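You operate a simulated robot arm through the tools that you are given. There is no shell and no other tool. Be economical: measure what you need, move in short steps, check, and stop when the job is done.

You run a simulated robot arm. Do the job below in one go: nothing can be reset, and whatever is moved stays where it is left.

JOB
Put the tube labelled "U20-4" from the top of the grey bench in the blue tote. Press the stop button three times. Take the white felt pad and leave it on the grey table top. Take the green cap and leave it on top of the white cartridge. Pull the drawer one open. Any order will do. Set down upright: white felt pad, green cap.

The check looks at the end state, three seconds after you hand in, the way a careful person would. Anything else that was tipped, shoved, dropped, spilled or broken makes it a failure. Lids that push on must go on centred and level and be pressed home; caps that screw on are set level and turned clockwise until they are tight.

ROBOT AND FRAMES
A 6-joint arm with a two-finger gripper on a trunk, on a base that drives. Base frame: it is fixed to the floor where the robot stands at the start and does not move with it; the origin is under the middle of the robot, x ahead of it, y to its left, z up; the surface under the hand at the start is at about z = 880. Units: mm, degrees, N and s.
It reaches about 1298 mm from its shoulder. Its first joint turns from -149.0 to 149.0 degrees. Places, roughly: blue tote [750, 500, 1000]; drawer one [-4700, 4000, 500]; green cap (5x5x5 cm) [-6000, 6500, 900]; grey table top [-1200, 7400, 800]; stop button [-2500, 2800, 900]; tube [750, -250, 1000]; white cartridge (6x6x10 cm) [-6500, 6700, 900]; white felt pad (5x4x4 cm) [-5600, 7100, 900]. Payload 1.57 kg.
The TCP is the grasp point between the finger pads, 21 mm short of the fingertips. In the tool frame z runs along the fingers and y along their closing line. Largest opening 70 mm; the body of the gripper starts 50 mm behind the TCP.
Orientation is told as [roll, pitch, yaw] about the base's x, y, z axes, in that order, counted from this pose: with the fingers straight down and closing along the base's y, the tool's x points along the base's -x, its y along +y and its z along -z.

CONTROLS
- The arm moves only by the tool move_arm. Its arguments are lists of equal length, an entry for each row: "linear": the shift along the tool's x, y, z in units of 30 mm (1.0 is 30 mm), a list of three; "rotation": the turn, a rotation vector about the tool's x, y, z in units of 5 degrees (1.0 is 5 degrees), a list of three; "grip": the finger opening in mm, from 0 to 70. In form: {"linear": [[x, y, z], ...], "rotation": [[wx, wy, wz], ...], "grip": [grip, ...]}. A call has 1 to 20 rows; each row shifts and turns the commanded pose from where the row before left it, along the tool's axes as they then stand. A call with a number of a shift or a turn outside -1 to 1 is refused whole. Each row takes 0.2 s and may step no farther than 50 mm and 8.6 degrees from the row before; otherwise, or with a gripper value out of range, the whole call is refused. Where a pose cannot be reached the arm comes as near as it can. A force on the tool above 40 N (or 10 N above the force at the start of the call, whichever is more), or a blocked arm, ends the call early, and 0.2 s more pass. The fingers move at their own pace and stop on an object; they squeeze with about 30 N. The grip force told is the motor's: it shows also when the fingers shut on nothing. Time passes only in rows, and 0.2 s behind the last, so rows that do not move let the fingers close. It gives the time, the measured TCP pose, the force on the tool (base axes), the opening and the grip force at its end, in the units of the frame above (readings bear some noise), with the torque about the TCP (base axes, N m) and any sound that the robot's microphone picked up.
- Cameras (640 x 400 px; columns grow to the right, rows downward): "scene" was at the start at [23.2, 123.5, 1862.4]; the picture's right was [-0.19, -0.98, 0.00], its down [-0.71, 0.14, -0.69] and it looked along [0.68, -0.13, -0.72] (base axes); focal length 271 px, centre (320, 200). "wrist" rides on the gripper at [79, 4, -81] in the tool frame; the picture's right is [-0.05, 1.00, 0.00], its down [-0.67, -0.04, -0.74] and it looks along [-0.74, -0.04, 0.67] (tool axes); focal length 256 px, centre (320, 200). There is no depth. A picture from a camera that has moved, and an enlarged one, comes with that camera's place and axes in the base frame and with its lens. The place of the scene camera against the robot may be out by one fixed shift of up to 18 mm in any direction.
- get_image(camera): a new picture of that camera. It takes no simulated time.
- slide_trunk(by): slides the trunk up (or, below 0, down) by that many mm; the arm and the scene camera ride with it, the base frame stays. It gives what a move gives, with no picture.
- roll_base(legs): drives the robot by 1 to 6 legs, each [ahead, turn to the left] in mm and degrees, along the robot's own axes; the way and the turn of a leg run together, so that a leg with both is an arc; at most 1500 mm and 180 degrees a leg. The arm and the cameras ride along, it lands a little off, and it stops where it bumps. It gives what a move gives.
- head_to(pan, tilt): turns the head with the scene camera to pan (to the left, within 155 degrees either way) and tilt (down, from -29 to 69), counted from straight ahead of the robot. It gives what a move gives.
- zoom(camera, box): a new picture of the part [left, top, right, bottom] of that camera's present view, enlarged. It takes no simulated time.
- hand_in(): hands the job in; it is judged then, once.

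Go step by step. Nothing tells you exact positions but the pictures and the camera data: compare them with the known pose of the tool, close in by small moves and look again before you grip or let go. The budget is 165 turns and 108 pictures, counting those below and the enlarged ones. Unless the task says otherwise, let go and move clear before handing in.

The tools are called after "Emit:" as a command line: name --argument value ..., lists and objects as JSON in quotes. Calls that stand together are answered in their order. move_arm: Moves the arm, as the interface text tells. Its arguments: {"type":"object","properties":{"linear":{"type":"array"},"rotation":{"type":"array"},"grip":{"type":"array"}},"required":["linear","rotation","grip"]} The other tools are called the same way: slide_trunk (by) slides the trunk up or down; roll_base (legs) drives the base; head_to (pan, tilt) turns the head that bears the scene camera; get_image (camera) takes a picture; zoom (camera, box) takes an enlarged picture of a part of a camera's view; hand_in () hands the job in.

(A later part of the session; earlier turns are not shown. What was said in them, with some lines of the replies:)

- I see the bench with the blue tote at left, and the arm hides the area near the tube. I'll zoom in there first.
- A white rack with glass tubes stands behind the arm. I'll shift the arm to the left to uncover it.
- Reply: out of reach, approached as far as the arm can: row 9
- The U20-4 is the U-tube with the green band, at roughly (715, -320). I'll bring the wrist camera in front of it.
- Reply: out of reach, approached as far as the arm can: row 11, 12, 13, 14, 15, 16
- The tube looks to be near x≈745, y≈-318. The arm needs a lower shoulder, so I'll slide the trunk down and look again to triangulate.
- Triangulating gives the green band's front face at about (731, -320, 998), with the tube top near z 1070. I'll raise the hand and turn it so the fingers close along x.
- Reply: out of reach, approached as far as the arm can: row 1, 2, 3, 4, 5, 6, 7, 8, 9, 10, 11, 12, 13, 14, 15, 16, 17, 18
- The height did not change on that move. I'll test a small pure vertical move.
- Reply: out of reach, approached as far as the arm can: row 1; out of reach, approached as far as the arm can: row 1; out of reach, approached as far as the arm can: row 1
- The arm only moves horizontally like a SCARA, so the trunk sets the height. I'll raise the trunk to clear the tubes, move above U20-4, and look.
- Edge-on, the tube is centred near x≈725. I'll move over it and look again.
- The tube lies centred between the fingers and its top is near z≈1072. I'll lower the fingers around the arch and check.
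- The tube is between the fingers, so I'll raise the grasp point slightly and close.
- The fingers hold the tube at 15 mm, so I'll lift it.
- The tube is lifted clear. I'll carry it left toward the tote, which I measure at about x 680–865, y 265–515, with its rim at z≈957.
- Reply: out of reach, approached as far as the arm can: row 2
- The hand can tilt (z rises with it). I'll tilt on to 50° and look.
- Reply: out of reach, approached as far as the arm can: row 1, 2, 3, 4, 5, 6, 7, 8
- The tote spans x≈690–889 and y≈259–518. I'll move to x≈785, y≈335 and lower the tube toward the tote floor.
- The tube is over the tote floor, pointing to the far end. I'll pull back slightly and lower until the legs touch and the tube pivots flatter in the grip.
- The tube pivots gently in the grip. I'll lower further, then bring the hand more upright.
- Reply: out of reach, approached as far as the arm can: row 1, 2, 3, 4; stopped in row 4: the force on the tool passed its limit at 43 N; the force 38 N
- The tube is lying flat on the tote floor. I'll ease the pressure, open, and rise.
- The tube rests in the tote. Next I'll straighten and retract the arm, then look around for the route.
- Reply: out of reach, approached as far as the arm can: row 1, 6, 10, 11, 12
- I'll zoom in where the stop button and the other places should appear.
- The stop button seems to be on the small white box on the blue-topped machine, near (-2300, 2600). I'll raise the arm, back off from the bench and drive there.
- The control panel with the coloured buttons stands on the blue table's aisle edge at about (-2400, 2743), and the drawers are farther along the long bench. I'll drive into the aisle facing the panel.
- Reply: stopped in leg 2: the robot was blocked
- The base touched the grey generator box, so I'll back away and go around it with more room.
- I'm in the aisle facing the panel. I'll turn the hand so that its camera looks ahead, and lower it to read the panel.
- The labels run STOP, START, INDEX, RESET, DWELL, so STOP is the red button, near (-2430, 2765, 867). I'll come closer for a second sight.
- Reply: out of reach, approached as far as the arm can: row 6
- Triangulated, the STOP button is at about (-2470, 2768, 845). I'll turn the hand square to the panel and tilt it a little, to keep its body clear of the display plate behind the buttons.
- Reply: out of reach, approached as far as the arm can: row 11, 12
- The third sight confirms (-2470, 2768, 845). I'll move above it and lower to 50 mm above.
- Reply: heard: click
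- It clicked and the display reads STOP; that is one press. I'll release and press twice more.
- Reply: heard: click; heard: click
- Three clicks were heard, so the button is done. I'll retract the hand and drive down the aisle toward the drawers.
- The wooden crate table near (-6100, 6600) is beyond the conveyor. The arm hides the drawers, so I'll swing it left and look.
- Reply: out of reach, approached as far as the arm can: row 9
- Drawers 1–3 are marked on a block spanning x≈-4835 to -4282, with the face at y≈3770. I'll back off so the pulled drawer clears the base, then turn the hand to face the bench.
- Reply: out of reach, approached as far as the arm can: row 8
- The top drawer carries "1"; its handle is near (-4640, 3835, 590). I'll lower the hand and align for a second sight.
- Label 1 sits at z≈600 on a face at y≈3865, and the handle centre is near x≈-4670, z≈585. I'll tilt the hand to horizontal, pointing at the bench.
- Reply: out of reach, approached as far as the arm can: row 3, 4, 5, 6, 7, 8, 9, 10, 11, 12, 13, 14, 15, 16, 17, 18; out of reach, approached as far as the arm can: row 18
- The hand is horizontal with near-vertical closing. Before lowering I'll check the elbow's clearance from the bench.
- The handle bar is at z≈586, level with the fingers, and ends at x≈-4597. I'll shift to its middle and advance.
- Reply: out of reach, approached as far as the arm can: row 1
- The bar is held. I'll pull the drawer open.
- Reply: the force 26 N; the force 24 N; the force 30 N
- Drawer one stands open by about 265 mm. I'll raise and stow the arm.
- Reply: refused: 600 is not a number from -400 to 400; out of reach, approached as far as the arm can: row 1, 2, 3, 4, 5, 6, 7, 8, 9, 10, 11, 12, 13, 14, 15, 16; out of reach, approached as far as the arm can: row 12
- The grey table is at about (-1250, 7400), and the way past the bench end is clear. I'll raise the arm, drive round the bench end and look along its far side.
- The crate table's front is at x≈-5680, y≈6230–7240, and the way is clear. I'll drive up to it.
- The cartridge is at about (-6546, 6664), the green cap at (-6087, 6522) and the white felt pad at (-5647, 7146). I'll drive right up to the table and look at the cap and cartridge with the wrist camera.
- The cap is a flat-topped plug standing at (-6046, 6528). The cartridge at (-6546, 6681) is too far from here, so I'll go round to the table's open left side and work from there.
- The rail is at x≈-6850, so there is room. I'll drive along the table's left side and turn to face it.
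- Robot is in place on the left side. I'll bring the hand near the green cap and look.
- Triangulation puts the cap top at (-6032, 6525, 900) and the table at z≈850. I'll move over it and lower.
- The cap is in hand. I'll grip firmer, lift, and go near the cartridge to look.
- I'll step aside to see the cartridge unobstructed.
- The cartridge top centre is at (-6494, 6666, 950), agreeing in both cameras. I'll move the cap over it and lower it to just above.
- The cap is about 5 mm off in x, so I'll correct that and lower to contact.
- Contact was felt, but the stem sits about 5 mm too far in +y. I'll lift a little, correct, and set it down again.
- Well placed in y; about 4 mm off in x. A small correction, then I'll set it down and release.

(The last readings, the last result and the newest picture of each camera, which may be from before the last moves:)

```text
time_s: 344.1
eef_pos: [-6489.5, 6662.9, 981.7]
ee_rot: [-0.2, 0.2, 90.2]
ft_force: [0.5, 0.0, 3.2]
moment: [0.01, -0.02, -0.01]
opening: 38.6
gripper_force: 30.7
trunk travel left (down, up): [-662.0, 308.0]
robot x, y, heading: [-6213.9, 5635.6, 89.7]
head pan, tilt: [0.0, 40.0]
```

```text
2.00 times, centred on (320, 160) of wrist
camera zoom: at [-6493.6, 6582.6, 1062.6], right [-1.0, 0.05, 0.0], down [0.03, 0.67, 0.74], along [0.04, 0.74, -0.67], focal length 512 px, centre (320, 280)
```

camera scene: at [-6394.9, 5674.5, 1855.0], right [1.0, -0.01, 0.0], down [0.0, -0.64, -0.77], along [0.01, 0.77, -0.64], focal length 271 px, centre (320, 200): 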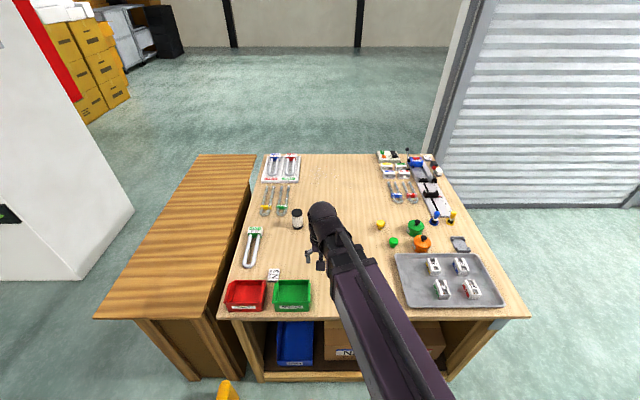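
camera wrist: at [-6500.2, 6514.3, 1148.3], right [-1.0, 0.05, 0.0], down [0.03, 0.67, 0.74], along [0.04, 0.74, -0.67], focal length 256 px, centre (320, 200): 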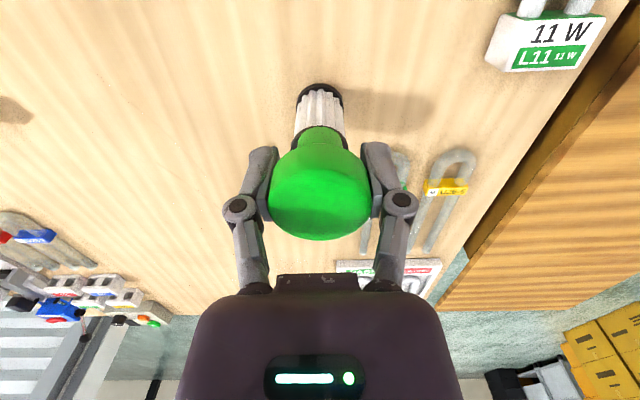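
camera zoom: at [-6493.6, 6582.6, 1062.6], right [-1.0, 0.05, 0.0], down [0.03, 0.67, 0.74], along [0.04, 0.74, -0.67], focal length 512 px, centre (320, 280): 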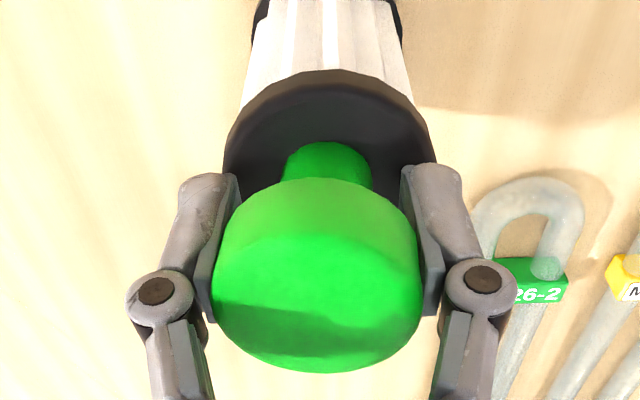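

Centred now, so I'll release gently and rise.

Emit:
move_arm --linear '[[0, 0, 0], [0, 0, 0], [0, 0, 0], [0, 0, 0], [0, 0, 0]]' --rotation '[[0, 0, 0], [0, 0, 0], [0, 0, 0], [0, 0, 0], [0, 0, 0]]' --grip '[40, 44, 52, 62, 70]'

Emit:
slide_trunk --by 150

Emit:
move_arm --linear '[[1, -0.3, 0], [1, -0.3, 0], [1, -0.3, 0], [1, -0.3, 0], [1, -0.3, 0], [1, -0.3, 0], [1, -0.3, 0]]' --rotation '[[0, 0, 0], [0, 0, 0], [0, 0, 0], [0, 0, 0], [0, 0, 0], [0, 0, 0], [0, 0, 0]]' --grip '[70, 70, 70, 70, 70, 70, 70]'

Emit:
get_image --camera "wrist"

```text
time_s: 345.3
eef_pos: [-6489.2, 6662.7, 979.6]
ee_rot: [-0.1, 0.3, 90.1]
ft_force: [-1.0, -0.4, -0.7]
moment: [-0.03, -0.01, -0.02]
opening: 70.1
gripper_force: 0.1
trunk travel left (down, up): [-662.0, 308.0]
robot x, y, heading: [-6212.9, 5638.3, 89.8]
head pan, tilt: [0.0, 40.0]
```

```text
time_s: 347.1
eef_pos: [-6489.1, 6662.7, 1128.7]
ee_rot: [0.0, 0.4, 90.3]
ft_force: [0.6, 0.0, -0.8]
moment: [0.01, 0.01, 0.03]
opening: 70.2
gripper_force: 0.1
trunk travel left (down, up): [-812.0, 158.0]
robot x, y, heading: [-6211.7, 5634.0, 89.6]
head pan, tilt: [0.0, 40.0]
```

```text
time_s: 348.6
eef_pos: [-6424.4, 6448.0, 1131.6]
ee_rot: [0.0, 0.2, 90.1]
ft_force: [-1.4, -0.2, -0.6]
moment: [0.04, 0.03, -0.03]
opening: 70.0
gripper_force: 0.0
trunk travel left (down, up): [-812.0, 158.0]
robot x, y, heading: [-6211.5, 5638.0, 89.6]
head pan, tilt: [0.0, 40.0]
```

```text
23 pictures are left
camera wrist: at [-6429.6, 6368.6, 1212.9], right [-1.0, 0.05, 0.0], down [0.03, 0.67, 0.74], along [0.04, 0.74, -0.67], focal length 256 px, centre (320, 200)
```

wrist: 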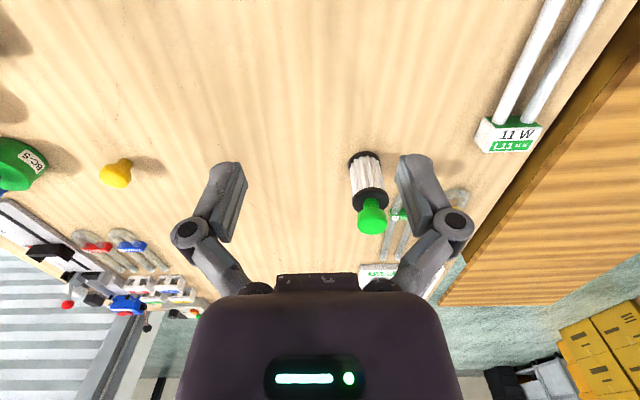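

The green cap stands upright on the cartridge. Next is the white felt pad at about (-5630, 7131), so I'll retract and drive back to the table's front.

Emit:
move_arm --linear '[[1, -0.5, 0], [1, -0.5, 0], [1, -0.5, 0], [1, -0.5, 0], [1, -0.5, 0], [1, -0.5, 0], [1, -0.5, 0], [1, -0.5, 0]]' --rotation '[[0, 0, 0], [0, 0, 0], [0, 0, 0], [0, 0, 0], [0, 0, 0], [0, 0, 0], [0, 0, 0], [0, 0, 0]]' --grip '[70, 70, 70, 70, 70, 70, 70, 70]'

Emit:
roll_base --legs '[[0, 90.4], [-1260, 0], [0, -90], [1364, 0], [0, 90]]'

Emit:
get_image --camera "scene"

```text
time_s: 350.4
eef_pos: [-6305.4, 6213.4, 1131.4]
ee_rot: [-0.1, 0.2, 90.1]
ft_force: [0.3, -0.9, 0.2]
moment: [0.03, -0.02, 0.01]
opening: 70.0
gripper_force: 0.0
out of reach, approached as far as the arm can: row 6
trunk travel left (down, up): [-812.0, 158.0]
robot x, y, heading: [-6214.6, 5637.3, 89.8]
head pan, tilt: [0.0, 40.0]
```

```text
time_s: 383.3
eef_pos: [-5536.5, 6856.4, 1130.7]
ee_rot: [-0.1, 0.2, -177.2]
ft_force: [0.1, 0.1, 0.2]
moment: [-0.03, -0.01, -0.03]
opening: 70.1
gripper_force: 0.0
trunk travel left (down, up): [-812.0, 158.0]
robot x, y, heading: [-4963.9, 6929.1, -178.4]
head pan, tilt: [0.0, 40.0]
```

```text
22 pictures are left
camera scene: at [-5007.3, 6757.1, 1797.2], right [-0.03, 1.0, 0.0], down [0.64, 0.02, -0.77], along [-0.77, -0.02, -0.64], focal length 271 px, centre (320, 200)
```

scene: 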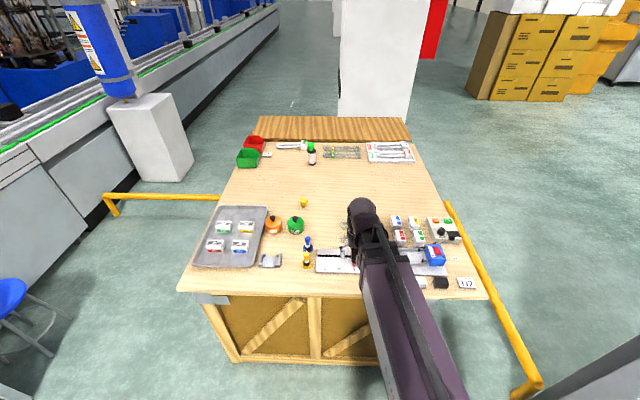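

The cap still stands. I'll move the hand over the white pad and look.

Emit:
move_arm --linear '[[-0.08, -0.92, 0], [-0.08, -0.92, 0], [-0.08, -0.92, 0], [-0.08, -0.92, 0], [-0.08, -0.92, 0], [-0.08, -0.92, 0], [-0.08, -0.92, 0], [-0.08, -0.92, 0], [-0.08, -0.92, 0], [-0.08, -0.92, 0]]' --rotation '[[0, 0, 0], [0, 0, 0], [0, 0, 0], [0, 0, 0], [0, 0, 0], [0, 0, 0], [0, 0, 0], [0, 0, 0], [0, 0, 0], [0, 0, 0]]' --grip '[70, 70, 70, 70, 70, 70, 70, 70, 70, 70]'

Emit:
slide_trunk --by -130

Emit:
get_image --camera "wrist"

```text
time_s: 385.5
eef_pos: [-5572.5, 7129.1, 1131.4]
ee_rot: [-0.1, 0.3, -177.1]
ft_force: [-0.5, 1.0, -0.9]
moment: [-0.02, 0.02, 0.01]
opening: 70.1
gripper_force: 0.1
trunk travel left (down, up): [-812.0, 158.0]
robot x, y, heading: [-4959.5, 6927.9, -178.4]
head pan, tilt: [0.0, 40.0]
```

```text
time_s: 387.0
eef_pos: [-5572.7, 7129.0, 1000.2]
ee_rot: [-0.1, 0.2, -177.3]
ft_force: [0.4, -0.3, -0.4]
moment: [0.02, -0.01, 0.0]
opening: 70.0
gripper_force: 0.0
trunk travel left (down, up): [-682.0, 288.0]
robot x, y, heading: [-4961.8, 6929.9, -178.4]
head pan, tilt: [0.0, 40.0]
```

```text
21 pictures are left
camera wrist: at [-5493.3, 7127.8, 1082.6], right [-0.01, -1.0, 0.0], down [-0.67, 0.0, 0.74], along [-0.74, 0.01, -0.67], focal length 256 px, centre (320, 200)
```

wrist: 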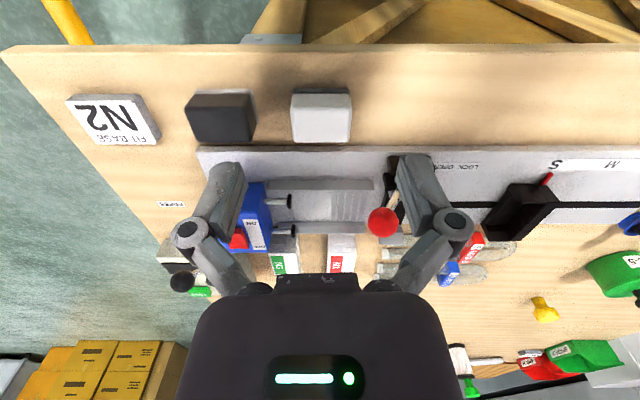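

The white pad's centre is at (-5607, 7128), with its top near z≈890. I'll move over it and lower.

Emit:
move_arm --linear '[[-0.57, 0, 0], [-0.57, 0, 0]]' --rotation '[[0, 0, 0], [0, 0, 0]]' --grip '[70, 70]'

Emit:
slide_trunk --by -85

Emit:
get_image --camera "wrist"

```text
time_s: 387.6
eef_pos: [-5606.2, 7128.9, 1001.4]
ee_rot: [-0.1, 0.3, -177.2]
ft_force: [-0.3, -0.6, 0.7]
moment: [-0.02, -0.03, 0.01]
opening: 70.0
gripper_force: 0.0
trunk travel left (down, up): [-682.0, 288.0]
robot x, y, heading: [-4962.2, 6930.1, -178.5]
head pan, tilt: [0.0, 40.0]
```

```text
time_s: 388.9
eef_pos: [-5607.1, 7128.5, 915.7]
ee_rot: [-0.1, 0.2, -177.3]
ft_force: [0.2, -0.5, -0.2]
moment: [-0.01, 0.0, 0.01]
opening: 69.9
gripper_force: 0.1
trunk travel left (down, up): [-597.0, 373.0]
robot x, y, heading: [-4965.5, 6929.8, -178.5]
head pan, tilt: [0.0, 40.0]
```

```text
20 pictures are left
camera wrist: at [-5527.4, 7128.0, 997.6], right [-0.01, -1.0, 0.0], down [-0.67, 0.0, 0.74], along [-0.74, 0.01, -0.67], focal length 256 px, centre (320, 200)
```

wrist: 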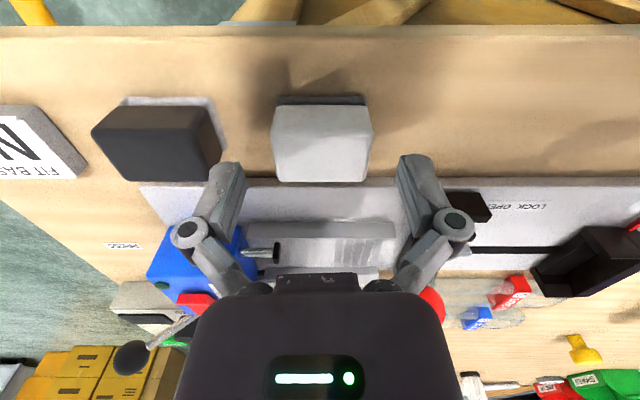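

Emit:
move_arm --linear '[[0.15, 0, 0]]' --rotation '[[0, 0, 0]]' --grip '[70]'

Emit:
slide_trunk --by -37

Emit:
move_arm --linear '[[0, 0, 0], [0, 0, 0], [0, 0, 0], [0, 0, 0], [0, 0, 0]]' --rotation '[[0, 0, 0], [0, 0, 0], [0, 0, 0], [0, 0, 0], [0, 0, 0]]' --grip '[62, 54, 46, 40, 35]'

Emit:
get_image --camera "wrist"

```text
time_s: 389.2
eef_pos: [-5602.2, 7131.0, 916.6]
ee_rot: [-0.1, 0.2, -177.3]
ft_force: [0.1, -0.2, 0.2]
moment: [0.0, 0.03, 0.01]
opening: 70.1
gripper_force: 0.0
trunk travel left (down, up): [-597.0, 373.0]
robot x, y, heading: [-4956.6, 6932.6, -178.4]
head pan, tilt: [0.0, 40.0]
```

```text
time_s: 390.1
eef_pos: [-5603.1, 7129.5, 879.2]
ee_rot: [-0.1, 0.2, -177.3]
ft_force: [0.2, -0.5, 0.3]
moment: [0.01, 0.02, 0.01]
opening: 70.0
gripper_force: 0.1
trunk travel left (down, up): [-560.0, 410.0]
robot x, y, heading: [-4959.1, 6931.2, -178.5]
head pan, tilt: [0.0, 40.0]
```

```text
time_s: 391.3
eef_pos: [-5602.7, 7129.6, 879.6]
ee_rot: [-0.1, 0.2, -177.2]
ft_force: [-1.5, 0.3, 4.3]
moment: [0.02, 0.01, -0.04]
opening: 49.6
gripper_force: 30.2
trunk travel left (down, up): [-560.0, 410.0]
robot x, y, heading: [-4964.0, 6930.1, -178.1]
head pan, tilt: [0.0, 40.0]
```

```text
19 pictures are left
camera wrist: at [-5523.2, 7128.4, 960.7], right [-0.01, -1.0, 0.0], down [-0.67, 0.0, 0.74], along [-0.74, 0.01, -0.67], focal length 256 px, centre (320, 200)
```

wrist: 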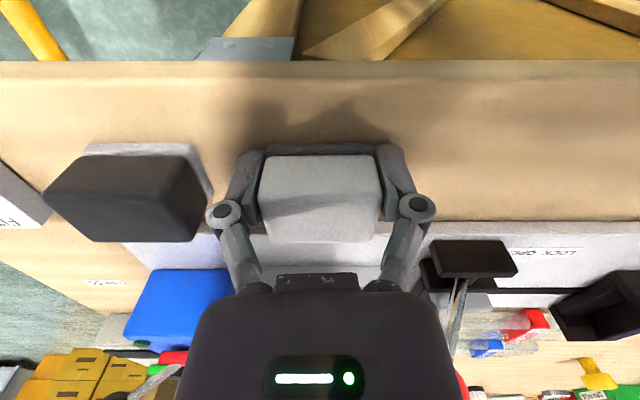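

The pad is held at 50 mm. I'll lift it, retract and drive round to the grey table.

Emit:
slide_trunk --by 250

Emit:
move_arm --linear '[[0, 0.8, 0], [0, 0.8, 0], [0, 0.8, 0], [0, 0.8, 0], [0, 0.8, 0], [0, 0.8, 0]]' --rotation '[[0, 0, 0], [0, 0, 0], [0, 0, 0], [0, 0, 0], [0, 0, 0], [0, 0, 0]]' --grip '[35, 35, 35, 35, 35, 35]'

Emit:
get_image --camera "wrist"

Emit:
roll_base --legs '[[0, 144.5], [1039, 0], [0, 36], [1426, 0], [1426, 0], [0, 88]]'

Emit:
get_image --camera "scene"

```text
time_s: 393.8
eef_pos: [-5601.6, 7129.8, 1129.2]
ee_rot: [0.0, 0.3, -177.2]
ft_force: [0.1, -0.1, -0.1]
moment: [0.04, 0.01, 0.04]
opening: 49.3
gripper_force: 29.5
trunk travel left (down, up): [-810.0, 160.0]
robot x, y, heading: [-4963.4, 6927.0, -178.2]
head pan, tilt: [0.0, 40.0]
```

```text
time_s: 395.2
eef_pos: [-5595.9, 6985.2, 1128.8]
ee_rot: [-0.1, 0.2, -177.3]
ft_force: [1.0, 0.1, -1.0]
moment: [0.02, -0.05, 0.0]
opening: 49.2
gripper_force: 29.9
trunk travel left (down, up): [-810.0, 160.0]
robot x, y, heading: [-4961.3, 6930.6, -178.6]
head pan, tilt: [0.0, 40.0]
```

```text
18 pictures are left
camera wrist: at [-5517.3, 6983.8, 1210.5], right [-0.01, -1.0, 0.0], down [-0.67, 0.0, 0.74], along [-0.74, 0.01, -0.67], focal length 256 px, centre (320, 200)
```

wrist: 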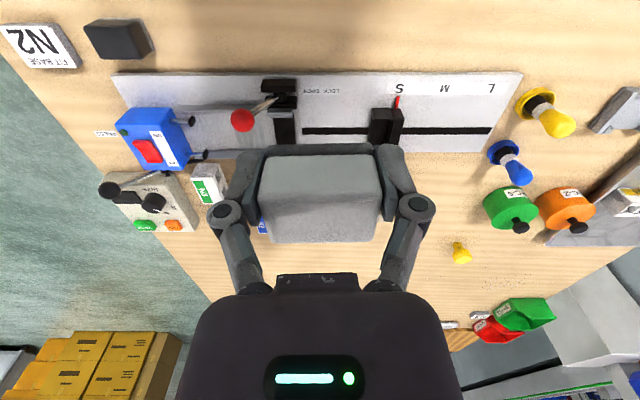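

```text
time_s: 435.6
eef_pos: [-1186.3, 6898.5, 1129.2]
ee_rot: [-0.2, 0.3, 92.5]
ft_force: [0.9, 0.8, -0.7]
moment: [0.0, 0.02, 0.01]
opening: 49.4
gripper_force: 30.0
trunk travel left (down, up): [-810.0, 160.0]
robot x, y, heading: [-1276.9, 6265.9, 90.9]
head pan, tilt: [0.0, 40.0]
```

```text
17 pictures are left
camera scene: at [-1460.1, 6298.9, 1795.1], right [1.0, 0.02, 0.0], down [0.01, -0.64, -0.77], along [-0.01, 0.77, -0.64], focal length 271 px, centre (320, 200)
```

scene: 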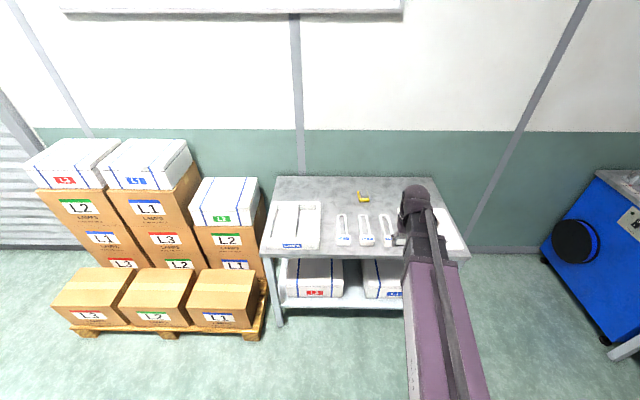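

The pad is safe and the grey table is ahead, with free space at the middle back near (-1372, 7530). I'll approach and look from above.

Emit:
roll_base --legs '[[280, 0]]'

Emit:
move_arm --linear '[[-1, 0.69, 0], [-1, 0.69, 0], [-1, 0.69, 0], [-1, 0.69, 0], [-1, 0.69, 0], [-1, 0.69, 0], [-1, 0.69, 0], [-1, 0.69, 0], [-1, 0.69, 0]]' --rotation '[[0, 0, 0], [0, 0, 0], [0, 0, 0], [0, 0, 0], [0, 0, 0], [0, 0, 0], [0, 0, 0], [0, 0, 0], [0, 0, 0]]' --grip '[35, 35, 35, 35, 35, 35, 35, 35, 35]'

Emit:
get_image --camera "wrist"

Emit:
get_image --camera "scene"

```text
time_s: 437.9
eef_pos: [-1190.6, 7184.5, 1128.7]
ee_rot: [-0.2, 0.3, 92.5]
ft_force: [0.5, 0.5, -0.7]
moment: [0.02, -0.03, 0.0]
opening: 49.2
gripper_force: 30.0
trunk travel left (down, up): [-810.0, 160.0]
robot x, y, heading: [-1283.0, 6549.2, 90.8]
head pan, tilt: [0.0, 40.0]
```

```text
time_s: 439.9
eef_pos: [-1390.5, 7447.4, 1127.8]
ee_rot: [-0.1, 0.2, 92.6]
ft_force: [1.0, -0.2, 0.0]
moment: [-0.01, -0.02, -0.01]
opening: 49.2
gripper_force: 30.1
trunk travel left (down, up): [-810.0, 160.0]
robot x, y, heading: [-1284.4, 6549.1, 90.5]
head pan, tilt: [0.0, 40.0]
```

```text
16 pictures are left
camera wrist: at [-1391.8, 7367.6, 1209.9], right [-1.0, 0.01, 0.0], down [0.0, 0.67, 0.74], along [0.01, 0.74, -0.67], focal length 256 px, centre (320, 200)
```

wrist: 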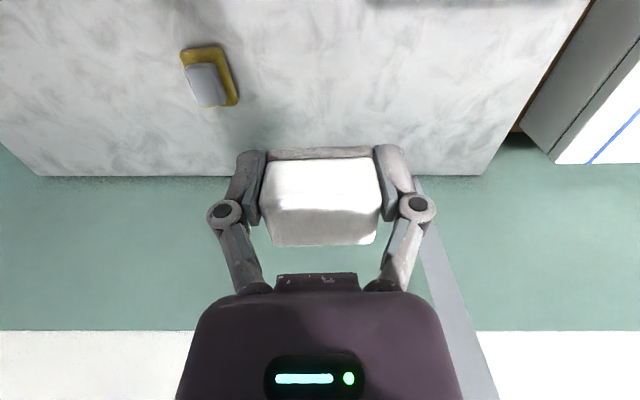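

```text
15 pictures are left
camera scene: at [-1465.1, 6583.8, 1795.0], right [1.0, 0.02, 0.0], down [0.01, -0.64, -0.77], along [-0.01, 0.77, -0.64], focal length 271 px, centre (320, 200)
```

scene: 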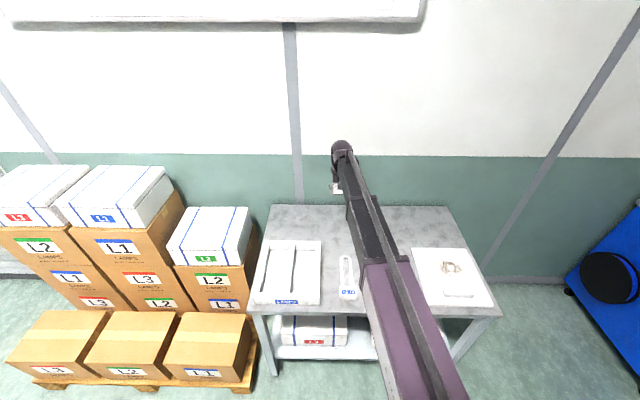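

There is clear table at about (-1390, 7560). I'll move there and lower the pad toward the surface.

Emit:
move_arm --linear '[[-0.93, 0, 0], [-0.93, 0, 0], [-0.93, 0, 0], [-0.93, 0, 0]]' --rotation '[[0, 0, 0], [0, 0, 0], [0, 0, 0], [0, 0, 0]]' --grip '[35, 35, 35, 35]'

Emit:
slide_trunk --by -240

Emit:
get_image --camera "wrist"

```text
time_s: 440.9
eef_pos: [-1393.4, 7557.4, 1128.2]
ee_rot: [-0.1, 0.4, 92.5]
ft_force: [0.6, -0.4, -0.4]
moment: [0.0, 0.01, -0.02]
opening: 49.2
gripper_force: 30.1
trunk travel left (down, up): [-810.0, 160.0]
robot x, y, heading: [-1286.0, 6546.8, 90.9]
head pan, tilt: [0.0, 40.0]
```

```text
time_s: 443.4
eef_pos: [-1393.3, 7556.7, 888.1]
ee_rot: [0.0, 0.3, 92.6]
ft_force: [-0.4, 0.4, 0.1]
moment: [-0.01, 0.0, 0.0]
opening: 49.2
gripper_force: 30.0
trunk travel left (down, up): [-570.0, 400.0]
robot x, y, heading: [-1284.6, 6549.7, 90.7]
head pan, tilt: [0.0, 40.0]
```

```text
14 pictures are left
camera wrist: at [-1394.7, 7476.9, 970.5], right [-1.0, 0.01, 0.0], down [0.0, 0.67, 0.74], along [0.01, 0.74, -0.67], focal length 256 px, centre (320, 200)
```

wrist: 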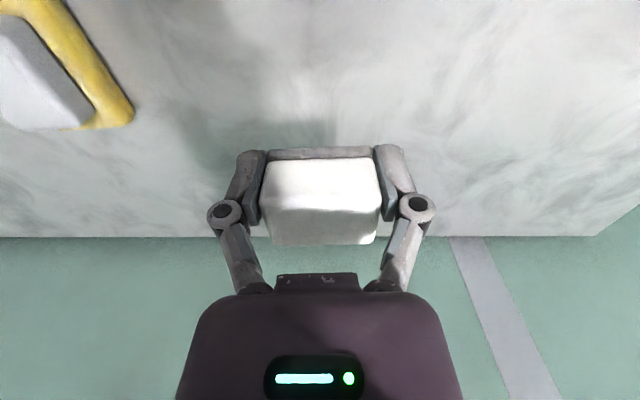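

Emit:
slide_trunk --by -40

Emit:
slide_trunk --by -8

Emit:
slide_trunk --by -6

Emit:
slide_trunk --by -5

```text
time_s: 444.2
eef_pos: [-1394.2, 7556.9, 849.5]
ee_rot: [-0.1, 0.3, 92.4]
ft_force: [0.2, -0.1, -0.9]
moment: [0.04, -0.03, 0.02]
opening: 49.3
gripper_force: 29.6
trunk travel left (down, up): [-530.0, 440.0]
robot x, y, heading: [-1283.8, 6548.6, 91.0]
head pan, tilt: [0.0, 40.0]
```

```text
time_s: 444.8
eef_pos: [-1395.0, 7555.8, 841.1]
ee_rot: [-0.1, 0.3, 92.5]
ft_force: [-0.2, 0.0, -0.5]
moment: [0.02, 0.04, 0.02]
opening: 49.0
gripper_force: 29.6
trunk travel left (down, up): [-522.0, 448.0]
robot x, y, heading: [-1281.8, 6547.3, 91.0]
head pan, tilt: [0.0, 40.0]
```

```text
time_s: 445.4
eef_pos: [-1394.1, 7556.3, 835.3]
ee_rot: [0.0, 0.3, 92.6]
ft_force: [-0.2, 0.1, -0.6]
moment: [0.0, 0.01, 0.0]
opening: 49.3
gripper_force: 30.2
trunk travel left (down, up): [-516.0, 454.0]
robot x, y, heading: [-1284.2, 6548.0, 90.9]
head pan, tilt: [0.0, 40.0]
```

```text
time_s: 445.9
eef_pos: [-1393.7, 7556.5, 829.0]
ee_rot: [-0.2, 0.2, 92.6]
ft_force: [0.8, -0.2, -1.2]
moment: [-0.03, -0.01, -0.04]
opening: 49.1
gripper_force: 30.2
trunk travel left (down, up): [-511.0, 459.0]
robot x, y, heading: [-1280.7, 6548.3, 91.0]
head pan, tilt: [0.0, 40.0]
```

Emit:
slide_trunk --by -5

Emit:
slide_trunk --by -5

Emit:
get_image --camera "wrist"

```text
time_s: 446.4
eef_pos: [-1393.3, 7556.7, 823.4]
ee_rot: [-0.1, 0.3, 92.5]
ft_force: [-0.4, 1.0, -0.7]
moment: [0.0, 0.02, -0.02]
opening: 49.2
gripper_force: 29.9
trunk travel left (down, up): [-506.0, 464.0]
robot x, y, heading: [-1285.9, 6549.4, 90.7]
head pan, tilt: [0.0, 40.0]
```

```text
time_s: 447.0
eef_pos: [-1393.3, 7555.6, 819.7]
ee_rot: [-0.1, 0.2, 92.5]
ft_force: [-0.2, -0.8, -0.2]
moment: [0.0, -0.03, -0.03]
opening: 49.4
gripper_force: 30.7
trunk travel left (down, up): [-501.0, 469.0]
robot x, y, heading: [-1282.0, 6544.2, 90.9]
head pan, tilt: [0.0, 40.0]
```

```text
13 pictures are left
camera wrist: at [-1394.7, 7476.9, 901.4], right [-1.0, 0.01, 0.0], down [0.0, 0.67, 0.74], along [0.01, 0.74, -0.67], focal length 256 px, centre (320, 200)
```

wrist: 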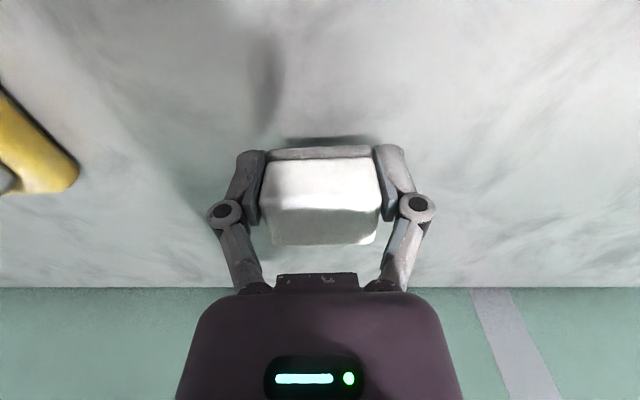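

Close to the surface now; I'll keep lowering in small steps.

Emit:
slide_trunk --by -4

Emit:
slide_trunk --by -4

Emit:
slide_trunk --by -4

```text
time_s: 447.5
eef_pos: [-1393.2, 7557.2, 816.2]
ee_rot: [-0.1, 0.3, 92.5]
ft_force: [0.0, -0.2, -0.4]
moment: [0.02, -0.01, 0.01]
opening: 49.1
gripper_force: 30.5
trunk travel left (down, up): [-497.0, 473.0]
robot x, y, heading: [-1281.5, 6546.6, 90.7]
head pan, tilt: [0.0, 40.0]
```

```text
time_s: 448.0
eef_pos: [-1394.5, 7556.9, 812.6]
ee_rot: [-0.1, 0.3, 92.5]
ft_force: [0.1, -0.2, -1.7]
moment: [0.02, -0.02, 0.03]
opening: 49.1
gripper_force: 30.2
trunk travel left (down, up): [-493.0, 477.0]
robot x, y, heading: [-1282.9, 6547.2, 91.2]
head pan, tilt: [0.0, 40.0]
```

```text
time_s: 448.6
eef_pos: [-1394.5, 7556.7, 807.8]
ee_rot: [0.0, 0.3, 92.6]
ft_force: [-0.7, 0.5, -0.1]
moment: [0.02, -0.02, 0.01]
opening: 49.1
gripper_force: 29.6
trunk travel left (down, up): [-489.0, 481.0]
robot x, y, heading: [-1280.5, 6548.3, 90.8]
head pan, tilt: [0.0, 40.0]
```

Emit:
slide_trunk --by -3

Emit:
slide_trunk --by -3

Emit:
zoom --camera "wrist" --box '[230, 110, 420, 260]'

```text
time_s: 449.1
eef_pos: [-1392.8, 7557.4, 806.2]
ee_rot: [-0.1, 0.3, 92.5]
ft_force: [-0.4, 0.4, -0.9]
moment: [0.0, -0.01, 0.01]
opening: 49.0
gripper_force: 30.2
trunk travel left (down, up): [-486.0, 484.0]
robot x, y, heading: [-1284.5, 6548.6, 90.8]
head pan, tilt: [0.0, 40.0]
```

```text
time_s: 449.6
eef_pos: [-1393.4, 7556.7, 802.6]
ee_rot: [-0.1, 0.3, 92.5]
ft_force: [-0.3, 0.0, 0.7]
moment: [0.01, 0.0, 0.01]
opening: 49.4
gripper_force: 30.3
trunk travel left (down, up): [-483.0, 487.0]
robot x, y, heading: [-1285.9, 6547.0, 91.1]
head pan, tilt: [0.0, 40.0]
```

```text
2.67 times, centred on (325, 185) of wrist
camera zoom: at [-1394.7, 7476.9, 883.4], right [-1.0, 0.01, 0.0], down [0.0, 0.67, 0.74], along [0.01, 0.74, -0.67], focal length 683 px, centre (307, 240)
```

zoom: 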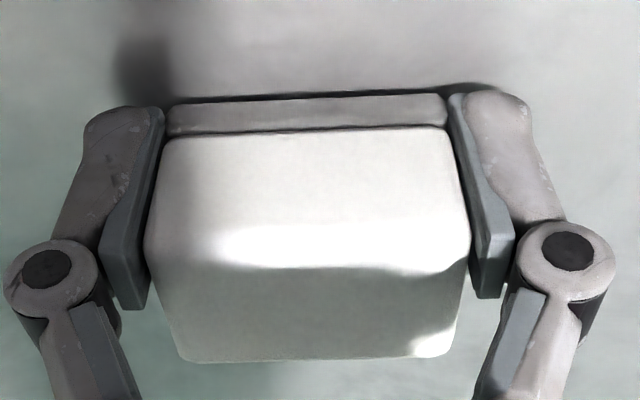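

Emit:
slide_trunk --by -2

Emit:
slide_trunk --by -2

```text
time_s: 450.1
eef_pos: [-1394.0, 7556.9, 800.1]
ee_rot: [-0.1, 0.3, 92.4]
ft_force: [-1.1, 0.2, 0.2]
moment: [-0.03, 0.02, 0.0]
opening: 49.0
gripper_force: 30.0
trunk travel left (down, up): [-481.0, 489.0]
robot x, y, heading: [-1283.5, 6546.8, 91.1]
head pan, tilt: [0.0, 40.0]
```

```text
time_s: 450.6
eef_pos: [-1393.0, 7556.6, 799.3]
ee_rot: [-0.1, 0.1, 92.5]
ft_force: [-0.7, 5.6, 12.9]
moment: [0.16, 0.05, 0.0]
opening: 49.5
gripper_force: 30.1
trunk travel left (down, up): [-479.0, 491.0]
robot x, y, heading: [-1283.2, 6547.9, 90.9]
head pan, tilt: [0.0, 40.0]
```

Contact is made, so I'll release and rise.

Emit:
move_arm --linear '[[0, 0, 0], [0, 0, 0], [0, 0, 0], [0, 0, 0]]' --rotation '[[0, 0, 0], [0, 0, 0], [0, 0, 0], [0, 0, 0]]' --grip '[52, 58, 64, 70]'

Emit:
slide_trunk --by 250

Emit:
move_arm --linear '[[1, 0, 0], [1, 0, 0], [1, 0, 0], [1, 0, 0], [1, 0, 0]]' --rotation '[[0, 0, 0], [0, 0, 0], [0, 0, 0], [0, 0, 0], [0, 0, 0]]' --grip '[70, 70, 70, 70, 70]'

Emit:
get_image --camera "wrist"

```text
time_s: 451.6
eef_pos: [-1394.8, 7556.5, 797.3]
ee_rot: [-0.1, 0.3, 92.5]
ft_force: [-0.4, -0.3, -0.6]
moment: [0.03, 0.03, 0.01]
opening: 69.6
gripper_force: 0.0
trunk travel left (down, up): [-479.0, 491.0]
robot x, y, heading: [-1281.8, 6545.6, 90.9]
head pan, tilt: [0.0, 40.0]
```

```text
time_s: 454.2
eef_pos: [-1393.3, 7557.4, 1048.4]
ee_rot: [-0.1, 0.3, 92.4]
ft_force: [-0.3, 0.9, 0.1]
moment: [0.0, 0.01, 0.0]
opening: 70.3
gripper_force: 0.0
trunk travel left (down, up): [-729.0, 241.0]
robot x, y, heading: [-1283.2, 6550.9, 90.8]
head pan, tilt: [0.0, 40.0]
```

```text
time_s: 455.4
eef_pos: [-1387.0, 7406.8, 1047.0]
ee_rot: [0.0, 0.2, 92.5]
ft_force: [-0.2, 0.0, 0.0]
moment: [0.0, 0.02, -0.03]
opening: 70.2
gripper_force: 0.0
out of reach, approached as far as the arm can: row 2, 5
trunk travel left (down, up): [-729.0, 241.0]
robot x, y, heading: [-1284.0, 6547.4, 90.6]
head pan, tilt: [0.0, 40.0]
```

```text
11 pictures are left
camera wrist: at [-1388.4, 7327.1, 1129.8], right [-1.0, 0.01, 0.0], down [0.0, 0.67, 0.74], along [0.01, 0.74, -0.67], focal length 256 px, centre (320, 200)
```

wrist: 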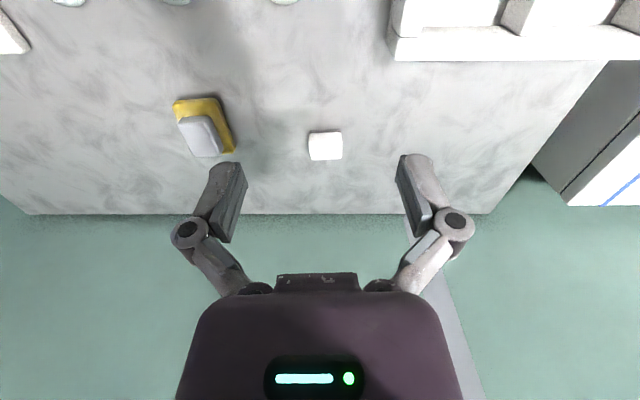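

The white pad stands upright on the grey table top, the hand is clear and all five parts of the job are done, so I'm handing in.

Emit:
hand_in

```text
The job is handed in.
```

I did all five parts and handed the job in; the result of the check has not come back.

- **Tube U20-4:** it lies in the blue tote, resting on its narrow side.
- **Stop button:** I pressed it three times, with a click heard each time.
- **Drawer one:** it is open by about 265 mm.
- **Green cap:** it stands upright on top of the white cartridge.
- **White felt pad:** it stands upright on the grey table top.

On the way to the stop button the base bumped the grey generator box. The base stopped at once, and the box showed no sign of having moved in the next picture.
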